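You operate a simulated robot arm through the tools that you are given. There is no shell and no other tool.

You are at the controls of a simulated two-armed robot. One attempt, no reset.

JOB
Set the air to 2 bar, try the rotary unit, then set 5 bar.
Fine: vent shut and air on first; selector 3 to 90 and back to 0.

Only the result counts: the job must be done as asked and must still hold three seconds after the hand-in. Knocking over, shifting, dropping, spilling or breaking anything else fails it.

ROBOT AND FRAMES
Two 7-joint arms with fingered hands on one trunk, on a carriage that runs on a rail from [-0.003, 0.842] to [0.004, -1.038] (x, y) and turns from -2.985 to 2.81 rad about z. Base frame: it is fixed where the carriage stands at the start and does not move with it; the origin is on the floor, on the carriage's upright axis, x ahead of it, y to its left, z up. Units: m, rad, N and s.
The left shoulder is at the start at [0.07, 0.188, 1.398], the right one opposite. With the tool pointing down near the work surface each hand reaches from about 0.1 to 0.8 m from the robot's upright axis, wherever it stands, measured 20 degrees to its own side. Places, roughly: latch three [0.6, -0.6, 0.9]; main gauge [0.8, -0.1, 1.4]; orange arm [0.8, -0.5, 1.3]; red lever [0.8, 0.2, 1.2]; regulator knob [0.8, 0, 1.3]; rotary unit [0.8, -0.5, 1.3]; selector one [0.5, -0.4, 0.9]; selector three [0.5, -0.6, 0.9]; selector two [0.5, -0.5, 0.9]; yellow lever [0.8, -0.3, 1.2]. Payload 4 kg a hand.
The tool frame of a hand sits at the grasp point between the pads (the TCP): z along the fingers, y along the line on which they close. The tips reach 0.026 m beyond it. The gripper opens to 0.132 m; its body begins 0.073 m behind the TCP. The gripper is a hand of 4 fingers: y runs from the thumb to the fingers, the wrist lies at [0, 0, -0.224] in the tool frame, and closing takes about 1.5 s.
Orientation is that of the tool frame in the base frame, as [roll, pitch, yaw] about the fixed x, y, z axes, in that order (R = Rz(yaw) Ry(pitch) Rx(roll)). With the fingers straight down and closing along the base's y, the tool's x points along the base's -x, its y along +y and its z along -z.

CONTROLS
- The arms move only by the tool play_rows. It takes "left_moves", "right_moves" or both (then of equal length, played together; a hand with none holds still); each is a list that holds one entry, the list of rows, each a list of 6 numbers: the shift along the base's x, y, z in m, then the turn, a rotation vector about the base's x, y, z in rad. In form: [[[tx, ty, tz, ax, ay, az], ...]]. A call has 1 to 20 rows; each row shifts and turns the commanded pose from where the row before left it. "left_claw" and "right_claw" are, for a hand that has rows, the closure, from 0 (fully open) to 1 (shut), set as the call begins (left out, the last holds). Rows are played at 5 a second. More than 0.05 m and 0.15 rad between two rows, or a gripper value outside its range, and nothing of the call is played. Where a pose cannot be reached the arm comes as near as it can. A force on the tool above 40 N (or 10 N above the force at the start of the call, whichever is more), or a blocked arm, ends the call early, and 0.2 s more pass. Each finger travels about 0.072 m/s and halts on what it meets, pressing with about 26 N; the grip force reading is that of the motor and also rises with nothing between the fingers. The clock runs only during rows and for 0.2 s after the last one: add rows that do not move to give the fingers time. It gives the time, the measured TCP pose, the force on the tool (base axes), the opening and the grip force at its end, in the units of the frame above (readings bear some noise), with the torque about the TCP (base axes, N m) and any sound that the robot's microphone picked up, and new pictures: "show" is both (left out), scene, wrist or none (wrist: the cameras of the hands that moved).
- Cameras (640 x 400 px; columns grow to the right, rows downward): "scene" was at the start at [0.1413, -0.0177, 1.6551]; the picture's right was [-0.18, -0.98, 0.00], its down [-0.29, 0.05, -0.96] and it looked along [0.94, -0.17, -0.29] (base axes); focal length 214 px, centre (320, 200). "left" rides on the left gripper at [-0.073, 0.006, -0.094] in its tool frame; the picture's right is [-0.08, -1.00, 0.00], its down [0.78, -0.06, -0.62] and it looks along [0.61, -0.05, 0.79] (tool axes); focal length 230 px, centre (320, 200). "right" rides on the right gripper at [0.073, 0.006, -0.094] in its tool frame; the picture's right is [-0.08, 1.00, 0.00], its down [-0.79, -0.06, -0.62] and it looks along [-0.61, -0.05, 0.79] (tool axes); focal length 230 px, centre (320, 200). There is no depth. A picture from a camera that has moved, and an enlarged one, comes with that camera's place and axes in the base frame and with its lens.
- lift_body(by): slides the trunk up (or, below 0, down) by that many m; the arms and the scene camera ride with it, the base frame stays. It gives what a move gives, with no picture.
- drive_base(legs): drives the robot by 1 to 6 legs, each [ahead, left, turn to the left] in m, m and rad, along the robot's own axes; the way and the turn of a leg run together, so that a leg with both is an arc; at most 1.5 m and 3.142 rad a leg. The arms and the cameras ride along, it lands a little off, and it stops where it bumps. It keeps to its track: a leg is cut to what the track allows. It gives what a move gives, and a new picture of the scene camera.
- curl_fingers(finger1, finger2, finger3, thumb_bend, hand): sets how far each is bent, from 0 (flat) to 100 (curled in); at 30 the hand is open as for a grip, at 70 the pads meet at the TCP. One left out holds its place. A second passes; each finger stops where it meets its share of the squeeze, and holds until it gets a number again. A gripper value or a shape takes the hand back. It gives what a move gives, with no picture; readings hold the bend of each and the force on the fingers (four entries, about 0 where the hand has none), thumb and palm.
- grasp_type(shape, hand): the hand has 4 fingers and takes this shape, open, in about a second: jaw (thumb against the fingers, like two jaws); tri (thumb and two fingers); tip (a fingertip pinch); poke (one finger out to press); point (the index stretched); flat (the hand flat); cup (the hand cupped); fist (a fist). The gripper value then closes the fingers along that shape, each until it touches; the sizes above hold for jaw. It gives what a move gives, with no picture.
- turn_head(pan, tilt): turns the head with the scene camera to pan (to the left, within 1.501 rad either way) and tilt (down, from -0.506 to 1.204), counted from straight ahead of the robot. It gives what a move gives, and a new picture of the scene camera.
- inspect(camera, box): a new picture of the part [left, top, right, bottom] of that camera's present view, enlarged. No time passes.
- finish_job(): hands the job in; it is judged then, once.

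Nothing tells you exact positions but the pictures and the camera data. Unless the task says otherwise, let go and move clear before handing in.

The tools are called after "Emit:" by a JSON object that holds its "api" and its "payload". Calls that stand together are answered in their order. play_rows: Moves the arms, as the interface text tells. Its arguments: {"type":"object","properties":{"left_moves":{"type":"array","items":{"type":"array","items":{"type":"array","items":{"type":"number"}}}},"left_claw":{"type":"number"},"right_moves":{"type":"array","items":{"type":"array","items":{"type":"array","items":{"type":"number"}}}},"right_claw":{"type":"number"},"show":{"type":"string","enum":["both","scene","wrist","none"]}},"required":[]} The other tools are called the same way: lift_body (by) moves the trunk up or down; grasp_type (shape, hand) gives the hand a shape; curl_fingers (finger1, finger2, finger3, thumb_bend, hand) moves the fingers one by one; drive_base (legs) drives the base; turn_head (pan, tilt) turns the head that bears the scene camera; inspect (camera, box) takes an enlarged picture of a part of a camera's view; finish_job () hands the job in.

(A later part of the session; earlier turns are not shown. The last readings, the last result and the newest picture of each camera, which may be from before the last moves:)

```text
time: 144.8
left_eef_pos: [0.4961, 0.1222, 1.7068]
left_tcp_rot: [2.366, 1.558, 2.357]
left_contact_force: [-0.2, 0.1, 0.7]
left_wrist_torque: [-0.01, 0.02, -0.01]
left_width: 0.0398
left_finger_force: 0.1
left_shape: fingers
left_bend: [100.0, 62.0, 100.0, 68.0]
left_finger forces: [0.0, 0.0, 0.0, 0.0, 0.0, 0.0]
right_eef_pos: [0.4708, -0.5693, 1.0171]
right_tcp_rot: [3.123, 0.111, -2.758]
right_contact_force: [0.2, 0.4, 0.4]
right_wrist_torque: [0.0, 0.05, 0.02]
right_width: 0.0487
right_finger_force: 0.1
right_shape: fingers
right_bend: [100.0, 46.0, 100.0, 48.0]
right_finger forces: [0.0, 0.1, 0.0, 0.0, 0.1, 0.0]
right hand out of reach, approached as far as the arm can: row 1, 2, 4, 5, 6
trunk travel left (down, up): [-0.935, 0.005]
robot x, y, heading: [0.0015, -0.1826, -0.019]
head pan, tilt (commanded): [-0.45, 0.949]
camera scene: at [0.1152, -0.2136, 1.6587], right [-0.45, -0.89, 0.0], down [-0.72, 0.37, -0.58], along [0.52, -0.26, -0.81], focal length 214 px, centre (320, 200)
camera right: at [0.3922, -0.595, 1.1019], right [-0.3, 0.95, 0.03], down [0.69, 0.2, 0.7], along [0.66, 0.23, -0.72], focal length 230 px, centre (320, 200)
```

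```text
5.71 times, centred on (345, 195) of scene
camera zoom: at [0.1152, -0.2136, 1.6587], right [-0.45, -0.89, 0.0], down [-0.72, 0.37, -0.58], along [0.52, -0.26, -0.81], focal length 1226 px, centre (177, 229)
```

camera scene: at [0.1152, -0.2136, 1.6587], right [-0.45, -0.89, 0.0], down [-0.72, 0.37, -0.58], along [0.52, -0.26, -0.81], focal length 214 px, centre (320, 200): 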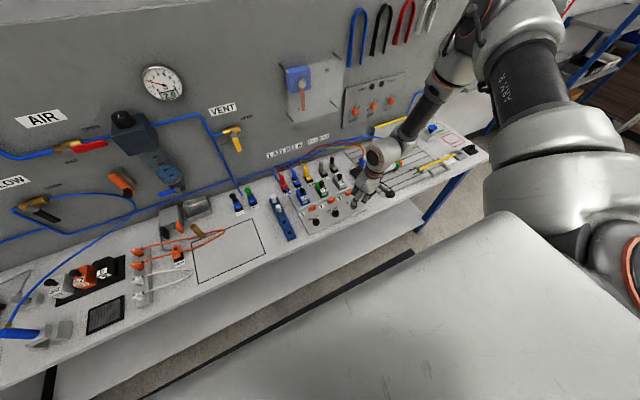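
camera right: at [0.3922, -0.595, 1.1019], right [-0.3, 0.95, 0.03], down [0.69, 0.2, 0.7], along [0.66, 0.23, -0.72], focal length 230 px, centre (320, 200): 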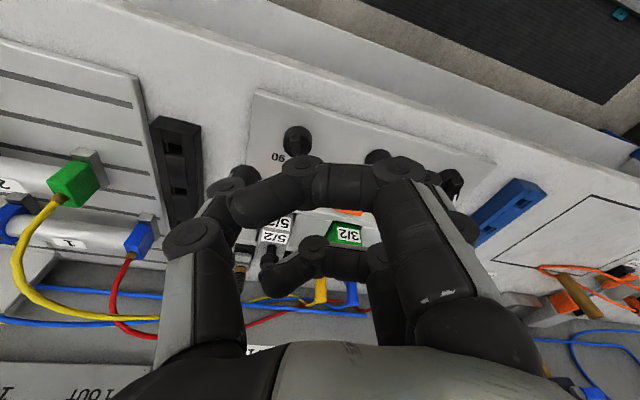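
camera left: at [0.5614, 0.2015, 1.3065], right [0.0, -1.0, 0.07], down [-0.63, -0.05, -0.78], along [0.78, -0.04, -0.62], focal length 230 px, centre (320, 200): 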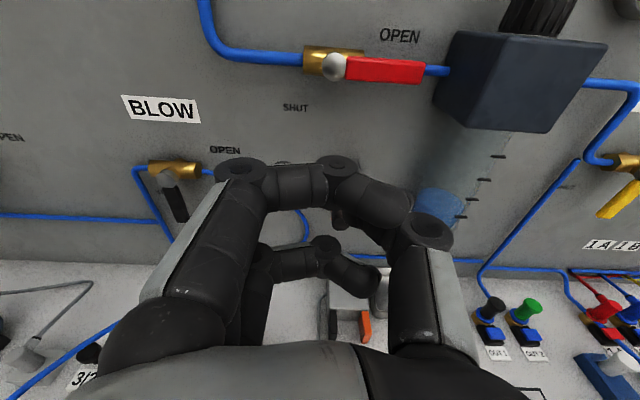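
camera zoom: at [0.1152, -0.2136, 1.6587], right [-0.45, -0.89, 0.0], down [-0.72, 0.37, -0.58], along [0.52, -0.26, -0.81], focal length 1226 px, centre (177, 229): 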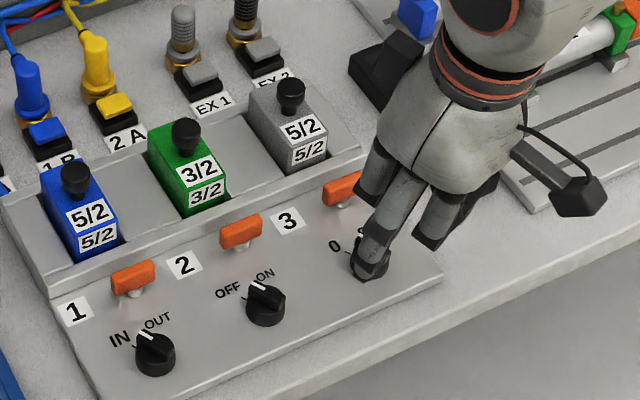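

The forearm is hanging almost straight down over the hand, at the wrist's limit. Leaning the hand the other way, with fingers slightly toward the robot, should help; I'll try that in the air and sweep the yaw.

Emit:
{"api": "play_rows", "payload": {"right_moves": [[[0.01, 0, 0.01, -0.0431, 0.1066, 0], [0.01, 0, 0.0, -0.0431, 0.1066, 0], [0.01, 0, 0, -0.0431, 0.1066, 0], [0.01, 0, 0, -0.0431, 0.1066, 0], [0, 0, 0, 0, 0, 0]]], "show": "none"}}

Emit:
{"api": "play_rows", "payload": {"right_moves": [[[0, 0, 0, 0, 0, -0.12], [0, 0, 0, 0, 0, -0.12], [0, 0, 0, 0, 0, -0.12], [0, 0, 0, 0, 0, -0.12], [0, 0, 0, 0, 0, 0]]], "show": "none"}}

Emit:
{"api": "play_rows", "payload": {"right_moves": [[[0, 0, 0, 0, 0, -0.12], [0, 0, 0, 0, 0, -0.12], [0, 0, 0, 0, 0, -0.12], [0, 0, 0, 0, 0, -0.12], [0, 0, 0, 0, 0, 0]]]}}

```text
time: 145.9
left_eef_pos: [0.4943, 0.1237, 1.7057]
left_tcp_rot: [2.364, 1.555, 2.355]
left_contact_force: [-0.6, -0.2, 0.6]
left_wrist_torque: [0.02, 0.02, 0.05]
left_width: 0.0396
left_finger_force: 0.1
left_shape: fingers
left_bend: [100.0, 62.0, 100.0, 68.0]
left_finger forces: [0.0, 0.0, 0.1, 0.1, 0.1, 0.0]
right_eef_pos: [0.4773, -0.5857, 1.0824]
right_tcp_rot: [3.121, -0.35, -2.757]
right_contact_force: [0.0, -0.8, 0.0]
right_wrist_torque: [0.0, -0.03, 0.01]
right_width: 0.0487
right_finger_force: 0.0
right_shape: fingers
right_bend: [100.0, 46.0, 100.0, 48.0]
right_finger forces: [0.0, 0.0, 0.1, 0.0, 0.0, 0.1]
right hand out of reach, approached as far as the arm can: row 2, 3, 4
trunk travel left (down, up): [-0.935, 0.005]
robot x, y, heading: [0.0019, -0.1786, -0.02]
head pan, tilt (commanded): [-0.45, 0.949]
```

```text
time: 147.2
left_eef_pos: [0.4952, 0.1221, 1.7068]
left_tcp_rot: [2.36, 1.558, 2.347]
left_contact_force: [-0.1, 0.7, -0.8]
left_wrist_torque: [0.01, -0.01, 0.02]
left_width: 0.0396
left_finger_force: 0.0
left_shape: fingers
left_bend: [100.0, 62.0, 100.0, 68.0]
left_finger forces: [0.0, 0.1, 0.1, 0.1, 0.1, 0.0]
right_eef_pos: [0.4764, -0.5854, 1.0834]
right_tcp_rot: [3.124, -0.353, 3.043]
right_contact_force: [0.2, 0.2, -0.3]
right_wrist_torque: [0.0, 0.0, -0.04]
right_width: 0.0488
right_finger_force: 0.0
right_shape: fingers
right_bend: [100.0, 46.0, 100.0, 48.0]
right_finger forces: [0.0, 0.0, 0.0, 0.0, 0.0, 0.0]
trunk travel left (down, up): [-0.935, 0.005]
robot x, y, heading: [-0.0035, -0.1795, -0.019]
head pan, tilt (commanded): [-0.45, 0.949]
```

```text
time: 148.3
left_eef_pos: [0.4957, 0.1221, 1.7068]
left_tcp_rot: [2.358, 1.558, 2.346]
left_contact_force: [0.0, 0.4, 0.0]
left_wrist_torque: [0.0, 0.0, -0.02]
left_width: 0.0396
left_finger_force: 0.0
left_shape: fingers
left_bend: [100.0, 62.0, 100.0, 68.0]
left_finger forces: [0.0, 0.0, 0.0, 0.0, 0.0, 0.0]
right_eef_pos: [0.4785, -0.5883, 1.082]
right_tcp_rot: [3.123, -0.351, 2.564]
right_contact_force: [0.4, -0.1, 0.3]
right_wrist_torque: [0.01, 0.02, -0.01]
right_width: 0.0485
right_finger_force: 0.1
right_shape: fingers
right_bend: [100.0, 46.0, 100.0, 48.0]
right_finger forces: [0.1, 0.0, 0.0, 0.0, 0.1, 0.0]
trunk travel left (down, up): [-0.935, 0.005]
robot x, y, heading: [-0.0006, -0.1792, -0.015]
head pan, tilt (commanded): [-0.45, 0.949]
camera scene: at [0.1151, -0.2138, 1.6587], right [-0.45, -0.89, 0.0], down [-0.72, 0.37, -0.58], along [0.52, -0.26, -0.81], focal length 214 px, centre (320, 200)
camera right: at [0.4495, -0.5625, 1.195], right [0.61, 0.79, -0.01], down [0.75, -0.58, 0.31], along [0.24, -0.2, -0.95], focal length 230 px, centre (320, 200)
```

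scene: 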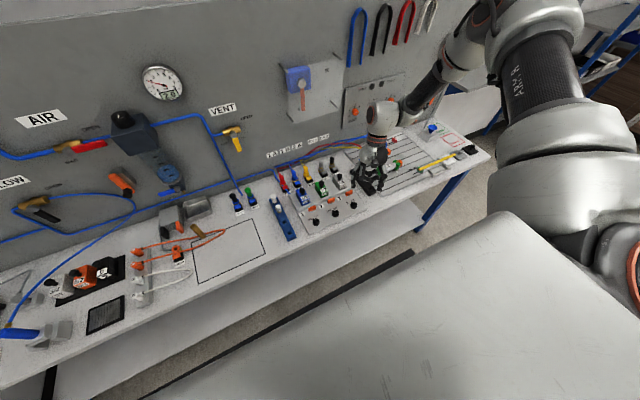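
right: 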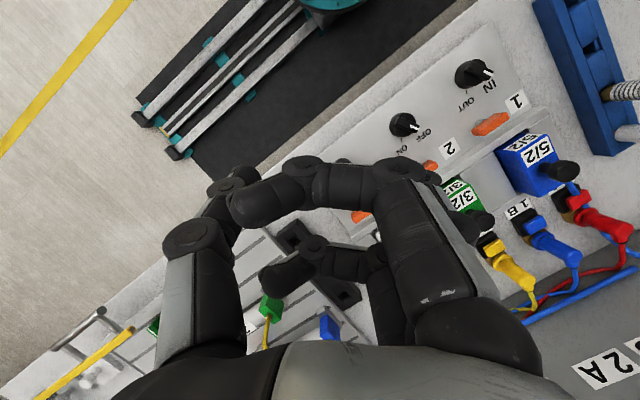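

Yaw is free with this lean, but the hand cannot get low with the trunk this high. I'll raise the hand, then lower the trunk a lot so the shoulder is nearer the selector's height.

Emit:
{"api": "play_rows", "payload": {"right_moves": [[[0, 0, 0.04, 0, 0, 0.1], [0, 0, 0.04, 0, 0, 0.1], [0, 0, 0.04, 0, 0, 0.1], [0, 0, 0.04, 0, 0, 0.1], [0, 0, 0.04, 0, 0, 0.1], [0, 0, 0.04, 0, 0, 0.1], [0, 0, 0.04, 0, 0, 0.1], [0, 0, 0.04, 0, 0, 0.1], [0, 0, 0.04, 0, 0, 0.1], [0, 0, 0, 0, 0, 0]]], "show": "none"}}

Emit:
{"api": "play_rows", "payload": {"right_moves": [[[0, 0, 0.01, 0.0373, -0.1106, 0], [0, 0, 0, 0.0373, -0.1106, 0], [0, 0, 0, 0.0373, -0.1106, 0], [0, 0, 0, 0, 0, 0]]], "show": "none"}}

Emit:
{"api": "lift_body", "payload": {"by": -0.36}}

Emit:
{"api": "play_rows", "payload": {"right_moves": [[[0, 0, 0, 0, 0, 0]]]}}

```text
time: 150.6
left_eef_pos: [0.497, 0.1235, 1.7067]
left_tcp_rot: [2.358, 1.556, 2.346]
left_contact_force: [0.6, -0.9, -0.2]
left_wrist_torque: [0.01, -0.04, 0.01]
left_width: 0.0397
left_finger_force: 0.1
left_shape: fingers
left_bend: [100.0, 62.0, 100.0, 68.0]
left_finger forces: [0.1, 0.0, 0.1, 0.0, 0.0, 0.0]
right_eef_pos: [0.4778, -0.5888, 1.4452]
right_tcp_rot: [3.121, -0.351, -2.816]
right_contact_force: [-0.3, -0.1, 0.5]
right_wrist_torque: [0.0, -0.01, 0.0]
right_width: 0.0486
right_finger_force: 0.1
right_shape: fingers
right_bend: [100.0, 46.0, 100.0, 48.0]
right_finger forces: [0.0, 0.0, 0.1, 0.1, 0.0, 0.0]
trunk travel left (down, up): [-0.935, 0.005]
robot x, y, heading: [-0.0031, -0.1796, -0.017]
head pan, tilt (commanded): [-0.45, 0.949]
```

```text
time: 151.6
left_eef_pos: [0.4964, 0.123, 1.7056]
left_tcp_rot: [2.382, 1.557, 2.369]
left_contact_force: [-0.1, -0.2, 0.6]
left_wrist_torque: [-0.02, 0.01, 0.02]
left_width: 0.0395
left_finger_force: 0.1
left_shape: fingers
left_bend: [100.0, 62.0, 100.0, 68.0]
left_finger forces: [0.0, 0.0, 0.0, 0.1, 0.1, 0.1]
right_eef_pos: [0.4773, -0.5873, 1.4529]
right_tcp_rot: [3.124, 0.002, -2.818]
right_contact_force: [0.2, 0.4, -0.1]
right_wrist_torque: [-0.01, -0.02, -0.01]
right_width: 0.0487
right_finger_force: 0.1
right_shape: fingers
right_bend: [100.0, 46.0, 100.0, 48.0]
right_finger forces: [0.0, 0.0, 0.1, 0.0, 0.0, 0.1]
trunk travel left (down, up): [-0.935, 0.005]
robot x, y, heading: [-0.0009, -0.1807, -0.018]
head pan, tilt (commanded): [-0.45, 0.949]
```

```text
time: 155.1
left_eef_pos: [0.4955, 0.1231, 1.3461]
left_tcp_rot: [2.353, 1.557, 2.34]
left_contact_force: [0.0, -0.2, 0.6]
left_wrist_torque: [-0.02, 0.01, 0.04]
left_width: 0.0394
left_finger_force: 0.0
left_shape: fingers
left_bend: [100.0, 62.0, 100.0, 68.0]
left_finger forces: [0.1, 0.0, 0.1, 0.0, 0.1, 0.1]
right_eef_pos: [0.477, -0.5882, 1.0945]
right_tcp_rot: [3.123, -0.001, -2.817]
right_contact_force: [-0.7, -0.2, -0.4]
right_wrist_torque: [0.05, 0.01, -0.01]
right_width: 0.0488
right_finger_force: 0.1
right_shape: fingers
right_bend: [100.0, 46.0, 100.0, 48.0]
right_finger forces: [0.0, 0.1, 0.0, 0.0, 0.1, 0.1]
trunk travel left (down, up): [-0.575, 0.365]
robot x, y, heading: [0.0018, -0.1834, -0.016]
head pan, tilt (commanded): [-0.45, 0.949]
```

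```text
time: 155.4
left_eef_pos: [0.4952, 0.1218, 1.3462]
left_tcp_rot: [2.357, 1.556, 2.345]
left_contact_force: [-0.2, 0.1, 0.7]
left_wrist_torque: [0.0, 0.0, 0.01]
left_width: 0.0397
left_finger_force: 0.0
left_shape: fingers
left_bend: [100.0, 62.0, 100.0, 68.0]
left_finger forces: [0.0, 0.1, 0.1, 0.0, 0.1, 0.0]
right_eef_pos: [0.4762, -0.5865, 1.0949]
right_tcp_rot: [3.123, 0.0, -2.817]
right_contact_force: [0.6, 0.0, 0.4]
right_wrist_torque: [-0.01, -0.01, -0.01]
right_width: 0.0486
right_finger_force: 0.0
right_shape: fingers
right_bend: [100.0, 46.0, 100.0, 48.0]
right_finger forces: [0.0, 0.1, 0.0, 0.1, 0.1, 0.0]
trunk travel left (down, up): [-0.575, 0.365]
robot x, y, heading: [-0.0022, -0.1772, -0.016]
head pan, tilt (commanded): [-0.45, 0.949]
camera scene: at [0.115, -0.2137, 1.2987], right [-0.45, -0.89, 0.0], down [-0.72, 0.37, -0.58], along [0.52, -0.26, -0.81], focal length 214 px, centre (320, 200)
camera right: at [0.4064, -0.6057, 1.1869], right [-0.24, 0.97, 0.02], down [0.77, 0.18, 0.62], along [0.59, 0.17, -0.79], focal length 230 px, centre (320, 200)
```

scene: 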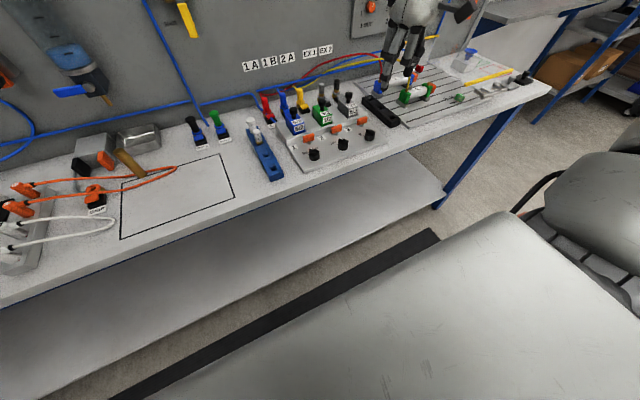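
right: 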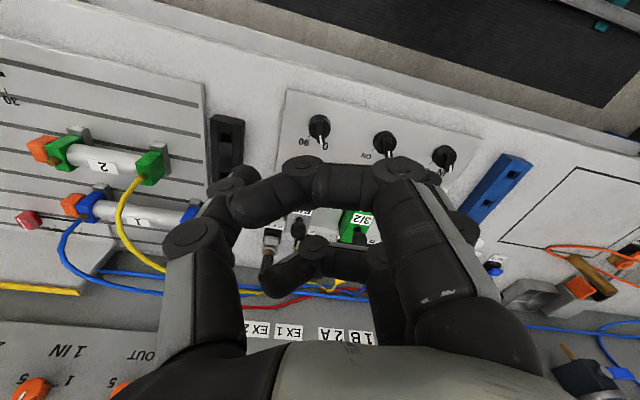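

The hand is now vertical with the shoulder at about its height. I'll move above selector 3 and test the yaw sweep in the air.

Emit:
{"api": "play_rows", "payload": {"right_moves": [[[0.0075, 0.0042, -0.025, 0, 0, 0.02], [0.0075, 0.0042, -0.025, 0, 0, 0.02], [0.0075, 0.0042, -0.025, 0, 0, 0.02], [0.0075, 0.004, -0.025, 0, 0, 0.02], [0, 0, 0, 0, 0, 0]]], "show": "none"}}

Emit:
{"api": "play_rows", "payload": {"right_moves": [[[0, 0, 0, 0, 0, -0.13], [0, 0, 0, 0, 0, -0.13], [0, 0, 0, 0, 0, -0.13], [0, 0, 0, 0, 0, -0.13], [0, 0, 0, 0, 0, -0.13], [0, 0, 0, 0, 0, -0.13], [0, 0, 0, 0, 0, -0.13], [0, 0, 0, 0, 0, -0.13], [0, 0, 0, 0, 0, 0]]]}}

Emit:
{"api": "inspect", "payload": {"camera": "right", "box": [200, 40, 440, 190]}}

```text
time: 156.7
left_eef_pos: [0.495, 0.1224, 1.3464]
left_tcp_rot: [2.318, 1.557, 2.307]
left_contact_force: [-1.0, 1.1, -0.9]
left_wrist_torque: [0.02, -0.01, 0.03]
left_width: 0.0393
left_finger_force: 0.0
left_shape: fingers
left_bend: [100.0, 62.0, 100.0, 68.0]
left_finger forces: [0.1, 0.0, 0.0, 0.0, 0.0, 0.1]
right_eef_pos: [0.5064, -0.5706, 0.9921]
right_tcp_rot: [3.121, 0.0, -2.735]
right_contact_force: [0.7, -0.3, 0.8]
right_wrist_torque: [0.04, -0.02, 0.0]
right_width: 0.0488
right_finger_force: 0.1
right_shape: fingers
right_bend: [100.0, 46.0, 100.0, 48.0]
right_finger forces: [0.1, 0.0, 0.1, 0.0, 0.1, 0.1]
trunk travel left (down, up): [-0.575, 0.365]
robot x, y, heading: [0.0011, -0.1827, -0.021]
head pan, tilt (commanded): [-0.45, 0.949]
```

```text
time: 158.7
left_eef_pos: [0.4948, 0.1233, 1.3453]
left_tcp_rot: [2.359, 1.557, 2.346]
left_contact_force: [0.3, 0.0, -0.9]
left_wrist_torque: [0.0, -0.03, 0.0]
left_width: 0.0397
left_finger_force: 0.1
left_shape: fingers
left_bend: [100.0, 62.0, 100.0, 68.0]
left_finger forces: [0.0, 0.1, 0.0, 0.1, 0.0, 0.1]
right_eef_pos: [0.5079, -0.5694, 0.9947]
right_tcp_rot: [3.122, 0.002, 2.504]
right_contact_force: [-0.1, -0.5, -0.2]
right_wrist_torque: [0.03, 0.0, -0.02]
right_width: 0.0485
right_finger_force: 0.1
right_shape: fingers
right_bend: [100.0, 46.0, 100.0, 48.0]
right_finger forces: [0.0, 0.1, 0.1, 0.0, 0.1, 0.0]
trunk travel left (down, up): [-0.575, 0.365]
robot x, y, heading: [0.0022, -0.1772, -0.018]
head pan, tilt (commanded): [-0.45, 0.949]
camera scene: at [0.115, -0.2137, 1.2987], right [-0.45, -0.89, 0.0], down [-0.72, 0.37, -0.58], along [0.52, -0.26, -0.81], focal length 214 px, centre (320, 200)
camera right: at [0.4508, -0.5232, 1.0873], right [0.66, 0.75, 0.02], down [0.59, -0.53, 0.62], along [0.47, -0.39, -0.79], focal length 230 px, centre (320, 200)
```

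scene: 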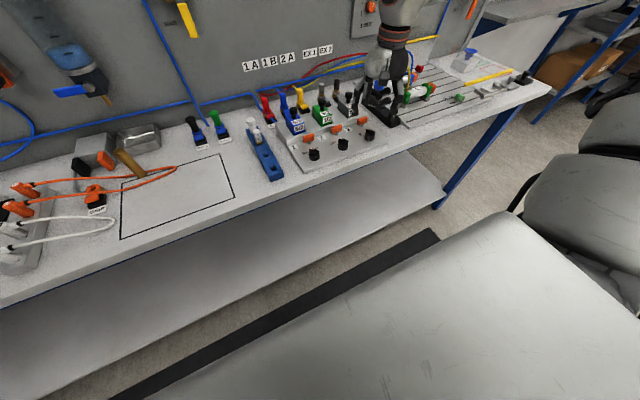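
right: 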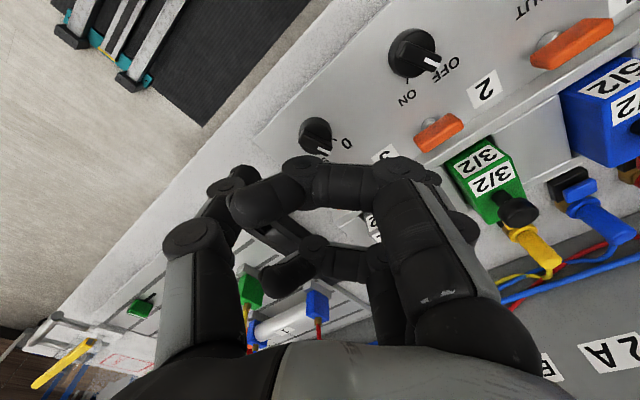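

```text
2.67 times, centred on (320, 115) of right
camera zoom: at [0.4508, -0.5232, 1.0873], right [0.66, 0.75, 0.02], down [0.59, -0.53, 0.62], along [0.47, -0.39, -0.79], focal length 614 px, centre (320, 427)
```

zoom: 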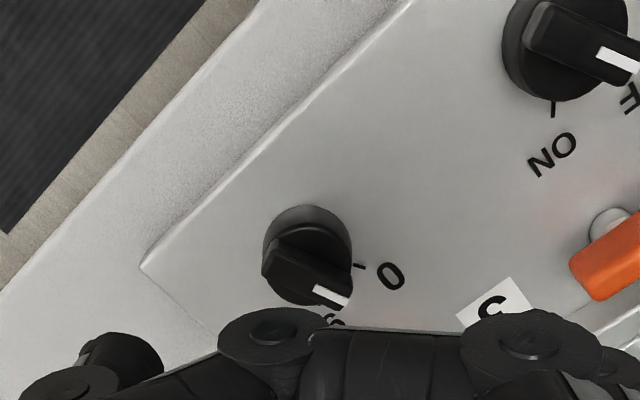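

With the trunk low the whole yaw range is free. I'll go back to about +0.3 rad (in line with the bar) and descend onto selector 3.

Emit:
{"api": "play_rows", "payload": {"right_moves": [[[0, 0, 0, 0, 0, 0.12], [0, 0, 0, 0, 0, 0.12], [0, 0, 0, 0, 0, 0.12], [0, 0, 0, 0, 0, 0.12], [0, 0, 0, 0, 0, 0.12], [0, 0, 0, 0, 0, 0.12], [0, 0, 0, 0, 0, 0.12], [0, 0, 0, 0, 0, 0.1], [-0.001, 0, -0.012, 0, 0, 0], [-0.001, 0, -0.012, 0, 0, 0], [0, 0, 0, 0, 0, 0]]]}}

Emit:
{"api": "inspect", "payload": {"camera": "right", "box": [200, 40, 440, 190]}}

Emit:
{"api": "turn_head", "payload": {"pan": -0.6, "tilt": 0.45}}

```text
time: 161.1
left_eef_pos: [0.4959, 0.1235, 1.3464]
left_tcp_rot: [2.353, 1.558, 2.34]
left_contact_force: [0.3, 0.5, 0.0]
left_wrist_torque: [-0.02, 0.0, 0.04]
left_width: 0.0398
left_finger_force: 0.0
left_shape: fingers
left_bend: [100.0, 62.0, 100.0, 68.0]
left_finger forces: [0.0, 0.2, 0.0, 0.0, 0.1, 0.1]
right_eef_pos: [0.5053, -0.5694, 0.9707]
right_tcp_rot: [3.124, 0.001, -2.835]
right_contact_force: [1.2, -0.9, 0.4]
right_wrist_torque: [0.01, 0.0, -0.01]
right_width: 0.0489
right_finger_force: 0.1
right_shape: fingers
right_bend: [100.0, 46.0, 100.0, 48.0]
right_finger forces: [0.0, 0.0, 0.0, 0.1, 0.0, 0.0]
trunk travel left (down, up): [-0.575, 0.365]
robot x, y, heading: [0.0003, -0.1834, -0.02]
head pan, tilt (commanded): [-0.45, 0.949]
camera scene: at [0.1149, -0.2136, 1.2987], right [-0.45, -0.89, 0.0], down [-0.72, 0.37, -0.58], along [0.52, -0.26, -0.81], focal length 214 px, centre (320, 200)
camera right: at [0.4336, -0.5874, 1.0637], right [-0.23, 0.97, 0.02], down [0.77, 0.17, 0.62], along [0.6, 0.15, -0.79], focal length 230 px, centre (320, 200)
```

scene: 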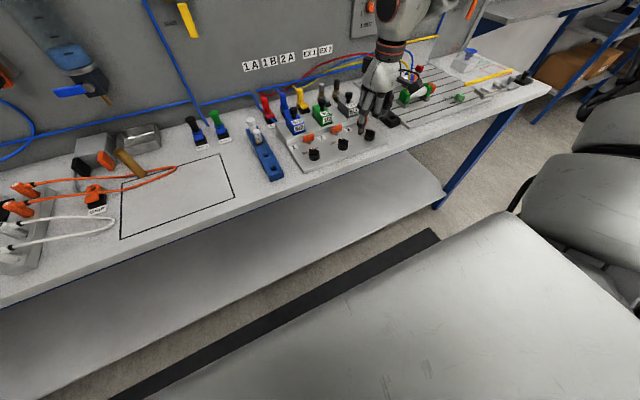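
right: 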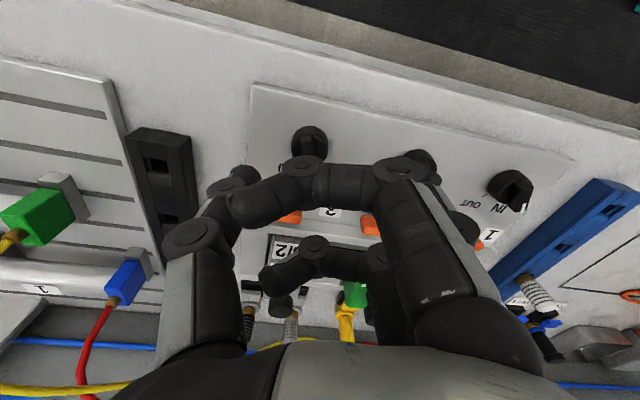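

```text
2.67 times, centred on (320, 115) of right
camera zoom: at [0.4336, -0.5874, 1.0637], right [-0.23, 0.97, 0.02], down [0.77, 0.17, 0.62], along [0.6, 0.15, -0.79], focal length 614 px, centre (320, 427)
```

zoom: 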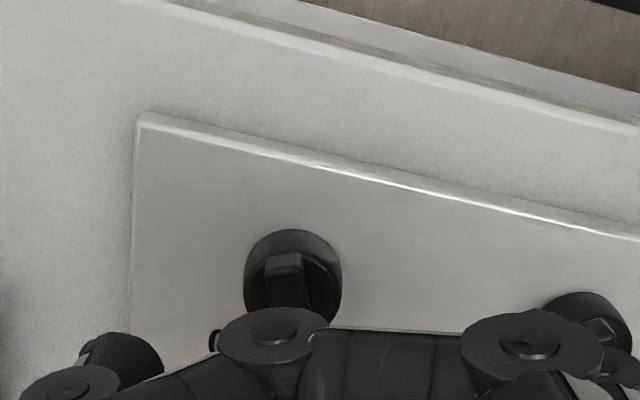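

```text
time: 162.0
left_eef_pos: [0.4957, 0.1228, 1.3461]
left_tcp_rot: [2.356, 1.557, 2.344]
left_contact_force: [-0.3, 0.5, 0.4]
left_wrist_torque: [0.02, -0.02, -0.01]
left_width: 0.0393
left_finger_force: 0.1
left_shape: fingers
left_bend: [100.0, 62.0, 100.0, 68.0]
left_finger forces: [0.1, 0.0, 0.1, 0.0, 0.0, 0.0]
right_eef_pos: [0.5053, -0.5703, 0.9702]
right_tcp_rot: [3.122, -0.001, -2.837]
right_contact_force: [0.3, -0.1, 0.3]
right_wrist_torque: [-0.02, -0.01, -0.01]
right_width: 0.0489
right_finger_force: 0.0
right_shape: fingers
right_bend: [100.0, 46.0, 100.0, 48.0]
right_finger forces: [0.1, 0.0, 0.0, 0.0, 0.1, 0.0]
trunk travel left (down, up): [-0.575, 0.365]
robot x, y, heading: [-0.0001, -0.1802, -0.018]
head pan, tilt (commanded): [-0.6, 0.45]
camera scene: at [0.1249, -0.2342, 1.3406], right [-0.58, -0.81, 0.0], down [-0.35, 0.25, -0.9], along [0.73, -0.52, -0.44], focal length 214 px, centre (320, 200)
```

scene: 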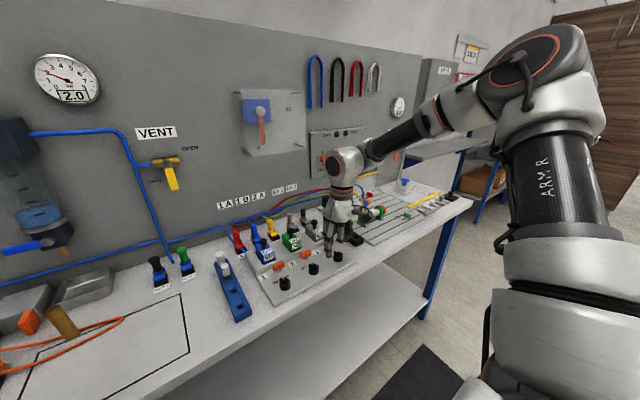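

This head pose shows the gauge, the rotary arm, and the selector at once. Now descending the last 4 cm and closing on the bar.

Emit:
{"api": "play_rows", "payload": {"right_moves": [[[0.0003, 0, -0.015, 0, 0, 0], [0.0003, 0, -0.015, 0, 0, 0], [0, 0, -0.013, 0, 0, 0], [0, 0, 0, 0, 0, 0]]], "show": "none"}}

Emit:
{"api": "curl_fingers", "payload": {"hand": "right", "finger2": 70, "thumb_bend": 70}}

Emit:
{"api": "inspect", "payload": {"camera": "scene", "box": [230, 190, 390, 310]}}

Emit:
{"api": "inspect", "payload": {"camera": "right", "box": [200, 40, 440, 190]}}

```text
time: 163.0
left_eef_pos: [0.4957, 0.1227, 1.3465]
left_tcp_rot: [2.351, 1.557, 2.337]
left_contact_force: [0.1, 0.0, -0.6]
left_wrist_torque: [0.0, 0.0, 0.0]
left_width: 0.0395
left_finger_force: 0.1
left_shape: fingers
left_bend: [100.0, 62.0, 100.0, 68.0]
left_finger forces: [0.1, 0.0, 0.1, 0.0, 0.1, 0.0]
right_eef_pos: [0.5064, -0.5704, 0.9277]
right_tcp_rot: [3.123, -0.001, -2.837]
right_contact_force: [-0.4, 0.2, -0.5]
right_wrist_torque: [0.01, 0.0, 0.0]
right_width: 0.0488
right_finger_force: 0.0
right_shape: fingers
right_bend: [100.0, 46.0, 100.0, 48.0]
right_finger forces: [0.0, 0.0, 0.1, 0.0, 0.1, 0.0]
trunk travel left (down, up): [-0.575, 0.365]
robot x, y, heading: [-0.0008, -0.1815, -0.017]
head pan, tilt (commanded): [-0.6, 0.45]
```

```text
time: 164.0
left_eef_pos: [0.4964, 0.1209, 1.3458]
left_tcp_rot: [2.323, 1.555, 2.311]
left_contact_force: [-0.4, -0.2, 0.3]
left_wrist_torque: [0.0, 0.02, -0.02]
left_width: 0.0393
left_finger_force: 0.1
left_shape: fingers
left_bend: [100.0, 62.0, 100.0, 68.0]
left_finger forces: [0.0, 0.1, 0.0, 0.1, 0.0, 0.0]
right_eef_pos: [0.5085, -0.5722, 0.9279]
right_tcp_rot: [3.122, 0.0, -2.838]
right_contact_force: [3.1, -9.6, -1.6]
right_wrist_torque: [-0.18, -0.02, -0.01]
right_width: 0.0416
right_finger_force: 8.8
right_shape: fingers
right_bend: [100.0, 66.0, 100.0, 64.0]
right_finger forces: [0.0, 3.1, 0.0, 0.0, 13.6, 0.0]
trunk travel left (down, up): [-0.575, 0.365]
robot x, y, heading: [-0.0014, -0.1799, -0.021]
head pan, tilt (commanded): [-0.6, 0.45]
```

```text
3.33 times, centred on (310, 250) of scene
camera zoom: at [0.1257, -0.236, 1.3405], right [-0.58, -0.81, 0.0], down [-0.35, 0.25, -0.9], along [0.73, -0.52, -0.44], focal length 715 px, centre (353, 33)
```

zoom: 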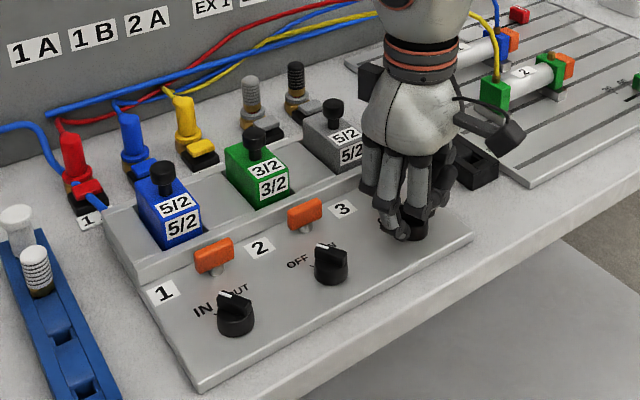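

```text
2.67 times, centred on (320, 115) of right
camera zoom: at [0.4365, -0.5887, 1.0205], right [-0.22, 0.97, 0.02], down [0.77, 0.16, 0.62], along [0.6, 0.15, -0.79], focal length 614 px, centre (320, 427)
```

zoom: 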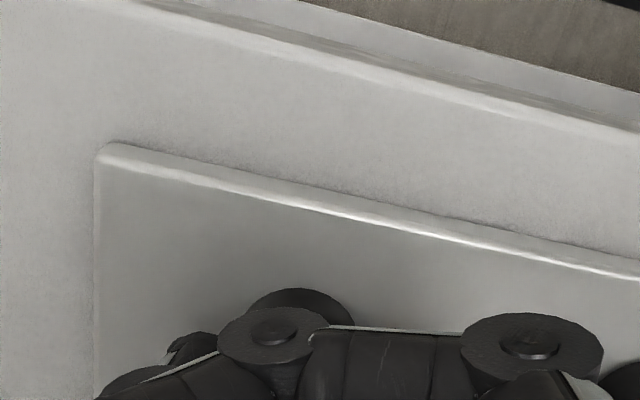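

The bar is gripped. I'll turn clockwise and watch the rotary arm.

Emit:
{"api": "play_rows", "payload": {"right_moves": [[[0.001, -0.002, 0, 0, 0, 0], [0, 0, 0, 0, 0, -0.12], [0, 0, 0, 0, 0, -0.12], [0, 0, 0, 0, 0, -0.12], [0, 0, 0, 0, 0, -0.12], [0, 0, 0, 0, 0, 0], [0, 0, 0, 0, 0, 0]]]}}

Emit:
{"api": "inspect", "payload": {"camera": "scene", "box": [230, 80, 390, 200]}}

Emit:
{"api": "inspect", "payload": {"camera": "right", "box": [200, 40, 440, 190]}}

```text
time: 165.6
left_eef_pos: [0.4963, 0.1214, 1.3468]
left_tcp_rot: [2.351, 1.556, 2.337]
left_contact_force: [-0.4, 0.5, -0.4]
left_wrist_torque: [-0.01, 0.01, 0.03]
left_width: 0.0399
left_finger_force: 0.1
left_shape: fingers
left_bend: [100.0, 62.0, 100.0, 68.0]
left_finger forces: [0.0, 0.1, 0.1, 0.0, 0.0, 0.0]
right_eef_pos: [0.5081, -0.5734, 0.9261]
right_tcp_rot: [3.122, -0.001, 2.966]
right_contact_force: [4.2, -5.5, 0.9]
right_wrist_torque: [-0.09, -0.14, 0.0]
right_width: 0.0414
right_finger_force: 6.9
right_shape: fingers
right_bend: [100.0, 66.0, 100.0, 65.0]
right_finger forces: [0.1, 5.0, 0.1, 0.1, 9.0, 0.0]
trunk travel left (down, up): [-0.575, 0.365]
robot x, y, heading: [0.0003, -0.1794, -0.02]
head pan, tilt (commanded): [-0.6, 0.45]
camera scene: at [0.1256, -0.235, 1.3406], right [-0.58, -0.81, 0.0], down [-0.35, 0.25, -0.9], along [0.73, -0.52, -0.44], focal length 214 px, centre (320, 200)
camera right: at [0.4355, -0.5553, 1.0196], right [0.25, 0.97, 0.02], down [0.76, -0.21, 0.62], along [0.6, -0.14, -0.79], focal length 230 px, centre (320, 200)
```

scene: 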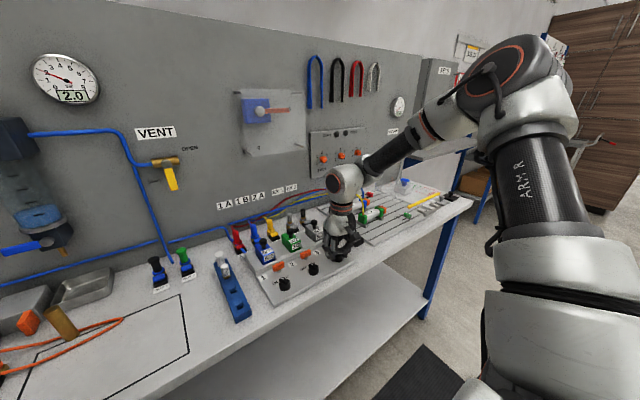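
right: 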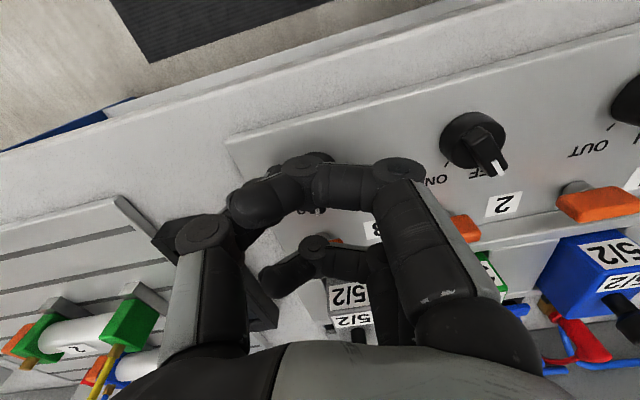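

```text
3.33 times, centred on (310, 140) of scene
camera zoom: at [0.1256, -0.235, 1.3406], right [-0.58, -0.81, 0.0], down [-0.35, 0.25, -0.9], along [0.73, -0.52, -0.44], focal length 715 px, centre (353, 400)
```

zoom: 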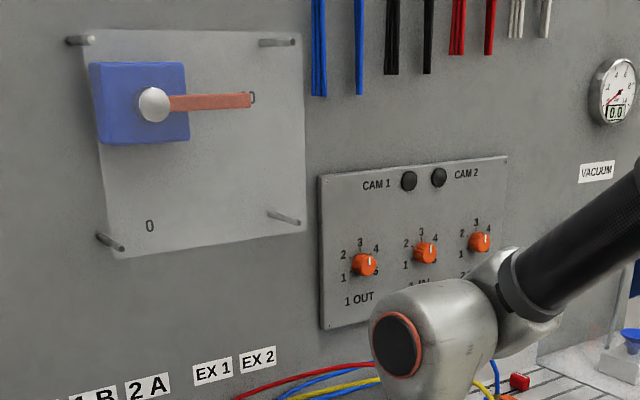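

```text
2.67 times, centred on (320, 115) of right
camera zoom: at [0.4355, -0.5553, 1.0196], right [0.25, 0.97, 0.02], down [0.76, -0.21, 0.62], along [0.6, -0.14, -0.79], focal length 614 px, centre (320, 427)
```

zoom: 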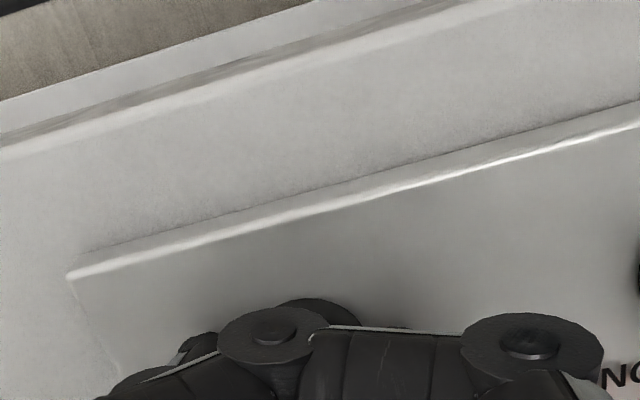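

The rotary arm has swung to 90. I'll nudge the selector a little further to be sure it is fully at 90, and hold for a moment.

Emit:
{"api": "play_rows", "payload": {"right_moves": [[[0, 0, 0, 0, 0, -0.1], [0, 0, 0, 0, 0, -0.1], [0, 0, 0, 0, 0, 0], [0, 0, 0, 0, 0, 0], [0, 0, 0, 0, 0, 0], [0, 0, 0, 0, 0, 0], [0, 0, 0, 0, 0, 0]]]}}

Emit:
{"api": "inspect", "payload": {"camera": "scene", "box": [20, 40, 340, 240]}}

```text
time: 167.2
left_eef_pos: [0.4966, 0.1208, 1.346]
left_tcp_rot: [2.348, 1.555, 2.334]
left_contact_force: [-0.4, 0.1, 0.1]
left_wrist_torque: [-0.01, 0.0, 0.0]
left_width: 0.0395
left_finger_force: 0.1
left_shape: fingers
left_bend: [100.0, 62.0, 100.0, 68.0]
left_finger forces: [0.1, 0.0, 0.1, 0.1, 0.0, 0.1]
right_eef_pos: [0.5068, -0.5737, 0.9263]
right_tcp_rot: [3.121, -0.001, 2.767]
right_contact_force: [2.5, -5.0, 0.0]
right_wrist_torque: [-0.08, -0.05, 0.01]
right_width: 0.0412
right_finger_force: 6.8
right_shape: fingers
right_bend: [100.0, 65.0, 100.0, 66.0]
right_finger forces: [0.0, 5.5, 0.0, 0.0, 8.5, 0.0]
trunk travel left (down, up): [-0.575, 0.365]
robot x, y, heading: [-0.0002, -0.1729, -0.019]
head pan, tilt (commanded): [-0.6, 0.45]
camera scene: at [0.1254, -0.2349, 1.3406], right [-0.58, -0.81, 0.0], down [-0.35, 0.25, -0.9], along [0.73, -0.52, -0.44], focal length 214 px, centre (320, 200)
camera right: at [0.4404, -0.5416, 1.0195], right [0.44, 0.9, 0.02], down [0.7, -0.36, 0.62], along [0.56, -0.26, -0.79], focal length 230 px, centre (320, 200)
```

scene: 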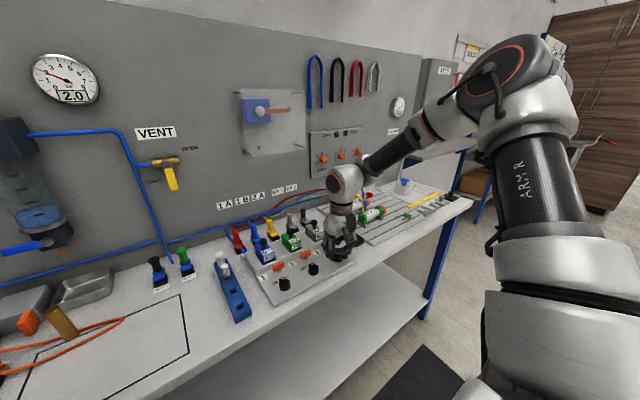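
right: 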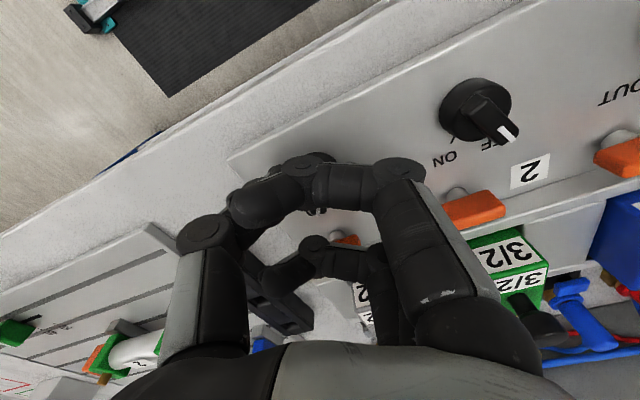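

```text
2.00 times, centred on (180, 140) of scene
camera zoom: at [0.1254, -0.2349, 1.3406], right [-0.58, -0.81, 0.0], down [-0.35, 0.25, -0.9], along [0.73, -0.52, -0.44], focal length 429 px, centre (600, 320)
```

zoom: 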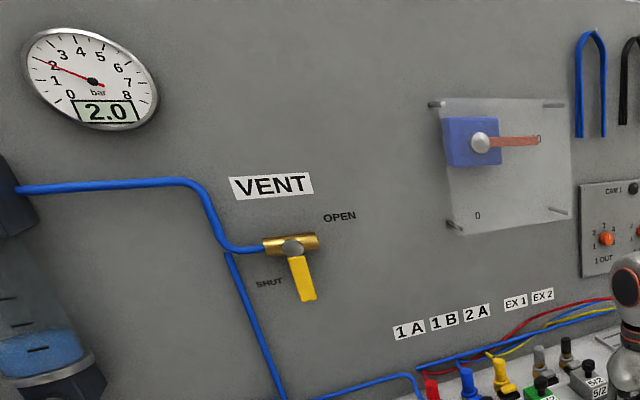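

Arm at 90 with 2.0 bar. I'll turn slightly further until I feel the selector's end stop.

Emit:
{"api": "play_rows", "payload": {"right_moves": [[[0, 0, 0, 0, 0, -0.1], [0, 0, 0, 0, 0, -0.1], [0, 0, 0, 0, 0, 0]]], "show": "wrist"}}

Emit:
{"api": "play_rows", "payload": {"right_moves": [[[0, 0, 0, 0, 0, -0.1], [0, 0, 0, 0, 0, 0], [0, 0, 0, 0, 0, 0]]], "show": "scene"}}

Emit:
{"api": "inspect", "payload": {"camera": "scene", "box": [230, 190, 390, 310]}}

```text
time: 168.0
left_eef_pos: [0.4946, 0.1227, 1.346]
left_tcp_rot: [2.339, 1.556, 2.326]
left_contact_force: [-0.3, -0.1, -0.2]
left_wrist_torque: [0.02, -0.02, 0.0]
left_width: 0.0392
left_finger_force: 0.1
left_shape: fingers
left_bend: [100.0, 62.0, 100.0, 68.0]
left_finger forces: [0.1, 0.0, 0.0, 0.0, 0.0, 0.0]
right_eef_pos: [0.5084, -0.5736, 0.9256]
right_tcp_rot: [3.12, -0.001, 2.566]
right_contact_force: [0.4, -3.8, 2.1]
right_wrist_torque: [-0.07, -0.05, 0.08]
right_width: 0.0409
right_finger_force: 7.7
right_shape: fingers
right_bend: [100.0, 65.0, 100.0, 66.0]
right_finger forces: [0.0, 6.4, 0.0, 0.0, 8.2, 0.0]
trunk travel left (down, up): [-0.575, 0.365]
robot x, y, heading: [0.0012, -0.1768, -0.019]
head pan, tilt (commanded): [-0.6, 0.45]
camera right: at [0.4476, -0.5288, 1.0195], right [0.61, 0.79, 0.02], down [0.62, -0.49, 0.61], along [0.5, -0.36, -0.79], focal length 230 px, centre (320, 200)
```

right: 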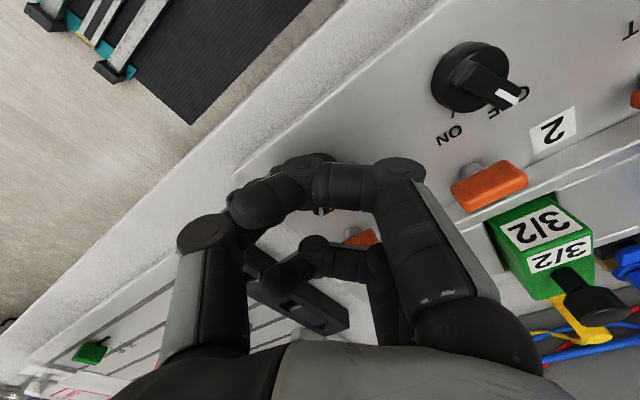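

```text
time: 168.8
left_eef_pos: [0.4944, 0.1228, 1.3457]
left_tcp_rot: [2.33, 1.557, 2.318]
left_contact_force: [0.3, -0.2, 0.4]
left_wrist_torque: [0.0, -0.02, 0.02]
left_width: 0.0395
left_finger_force: 0.1
left_shape: fingers
left_bend: [100.0, 62.0, 100.0, 68.0]
left_finger forces: [0.0, 0.0, 0.1, 0.0, 0.0, 0.0]
right_eef_pos: [0.5068, -0.5727, 0.9271]
right_tcp_rot: [3.122, -0.001, 2.466]
right_contact_force: [-3.2, -0.7, -0.1]
right_wrist_torque: [0.0, 0.07, 0.1]
right_width: 0.0407
right_finger_force: 7.6
right_shape: fingers
right_bend: [100.0, 65.0, 100.0, 66.0]
right_finger forces: [0.0, 7.3, 0.0, 0.0, 7.8, 0.0]
trunk travel left (down, up): [-0.575, 0.365]
robot x, y, heading: [0.0002, -0.1797, -0.02]
head pan, tilt (commanded): [-0.6, 0.45]
camera scene: at [0.1245, -0.2343, 1.3407], right [-0.58, -0.81, 0.0], down [-0.35, 0.25, -0.9], along [0.73, -0.52, -0.43], focal length 214 px, centre (320, 200)
```

scene: 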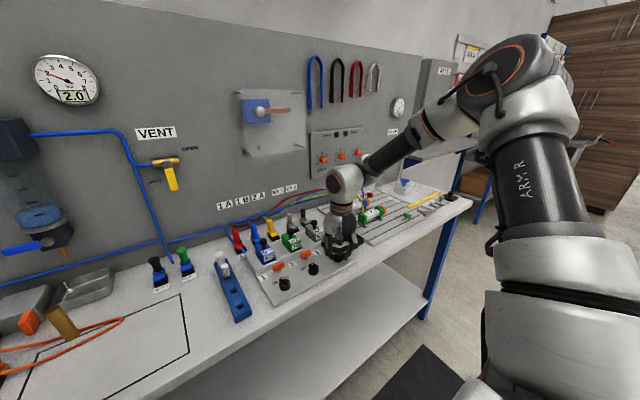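

```text
3.33 times, centred on (310, 250) of scene
camera zoom: at [0.1245, -0.2343, 1.3407], right [-0.58, -0.81, 0.0], down [-0.35, 0.25, -0.9], along [0.73, -0.52, -0.43], focal length 715 px, centre (353, 33)
```

zoom: 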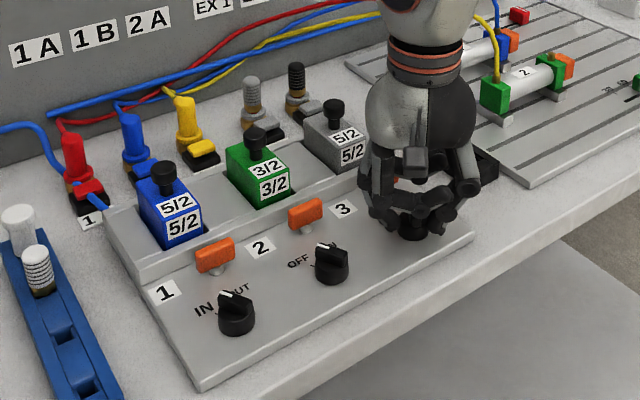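

The selector seems to be at its end. Now turning it back anticlockwise to 0.

Emit:
{"api": "play_rows", "payload": {"right_moves": [[[0, 0, 0, 0, 0, 0.12], [0, 0, 0, 0, 0, 0.12], [0, 0, 0, 0, 0, 0.12], [0, 0, 0, 0, 0, 0.12], [0, 0, 0, 0, 0, 0.12], [0, 0, 0, 0, 0, 0.12], [0, 0, 0, 0, 0, 0.12], [0, 0, 0, 0, 0, 0.12], [0, 0, 0, 0, 0, 0], [0, 0, 0, 0, 0, 0], [0, 0, 0, 0, 0, 0], [0, 0, 0, 0, 0, 0]]]}}

Emit:
{"api": "inspect", "payload": {"camera": "scene", "box": [20, 40, 340, 240]}}

```text
time: 171.4
left_eef_pos: [0.4933, 0.121, 1.3474]
left_tcp_rot: [2.231, 1.557, 2.219]
left_contact_force: [0.1, 0.4, 0.1]
left_wrist_torque: [0.0, 0.0, -0.02]
left_width: 0.0395
left_finger_force: 0.1
left_shape: fingers
left_bend: [100.0, 62.0, 100.0, 68.0]
left_finger forces: [0.1, 0.1, 0.1, 0.0, 0.0, 0.0]
right_eef_pos: [0.5064, -0.5742, 0.9259]
right_tcp_rot: [3.121, 0.002, -2.857]
right_contact_force: [-8.7, -11.4, 0.7]
right_wrist_torque: [-0.27, 0.17, -0.04]
right_width: 0.0409
right_finger_force: 9.2
right_shape: fingers
right_bend: [100.0, 65.0, 100.0, 66.0]
right_finger forces: [0.0, 5.0, 0.0, 0.1, 13.3, 0.0]
trunk travel left (down, up): [-0.575, 0.365]
robot x, y, heading: [0.0024, -0.1804, -0.023]
head pan, tilt (commanded): [-0.6, 0.45]
camera scene: at [0.1236, -0.2361, 1.3407], right [-0.58, -0.81, 0.0], down [-0.35, 0.25, -0.9], along [0.73, -0.52, -0.44], focal length 214 px, centre (320, 200)
camera right: at [0.4345, -0.5902, 1.02], right [-0.21, 0.98, 0.02], down [0.77, 0.15, 0.62], along [0.6, 0.14, -0.79], focal length 230 px, centre (320, 200)
```

scene: 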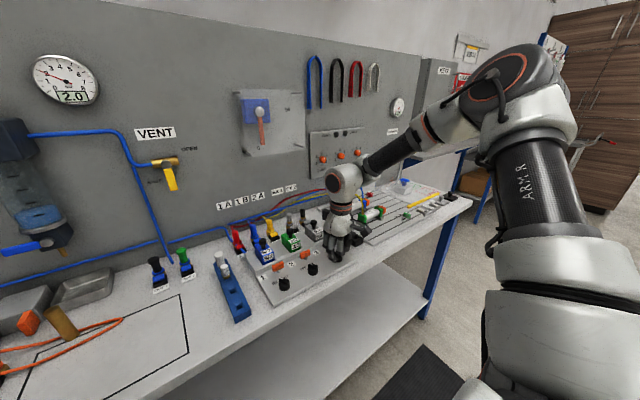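
right: 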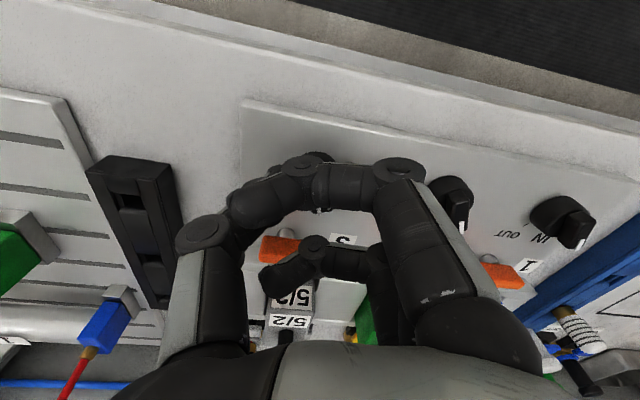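

```text
2.00 times, centred on (180, 140) of scene
camera zoom: at [0.1236, -0.2361, 1.3407], right [-0.58, -0.81, 0.0], down [-0.35, 0.25, -0.9], along [0.73, -0.52, -0.44], focal length 429 px, centre (600, 320)
```

zoom: 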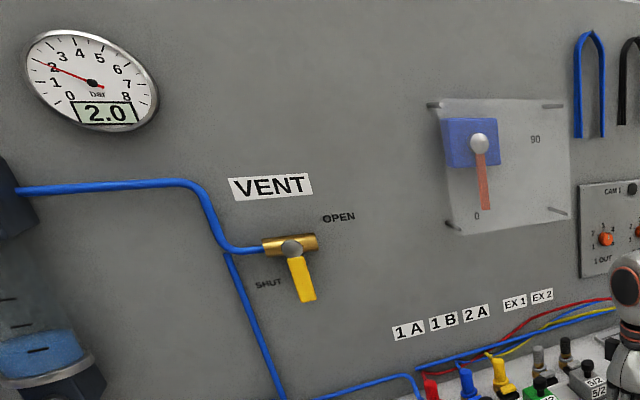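

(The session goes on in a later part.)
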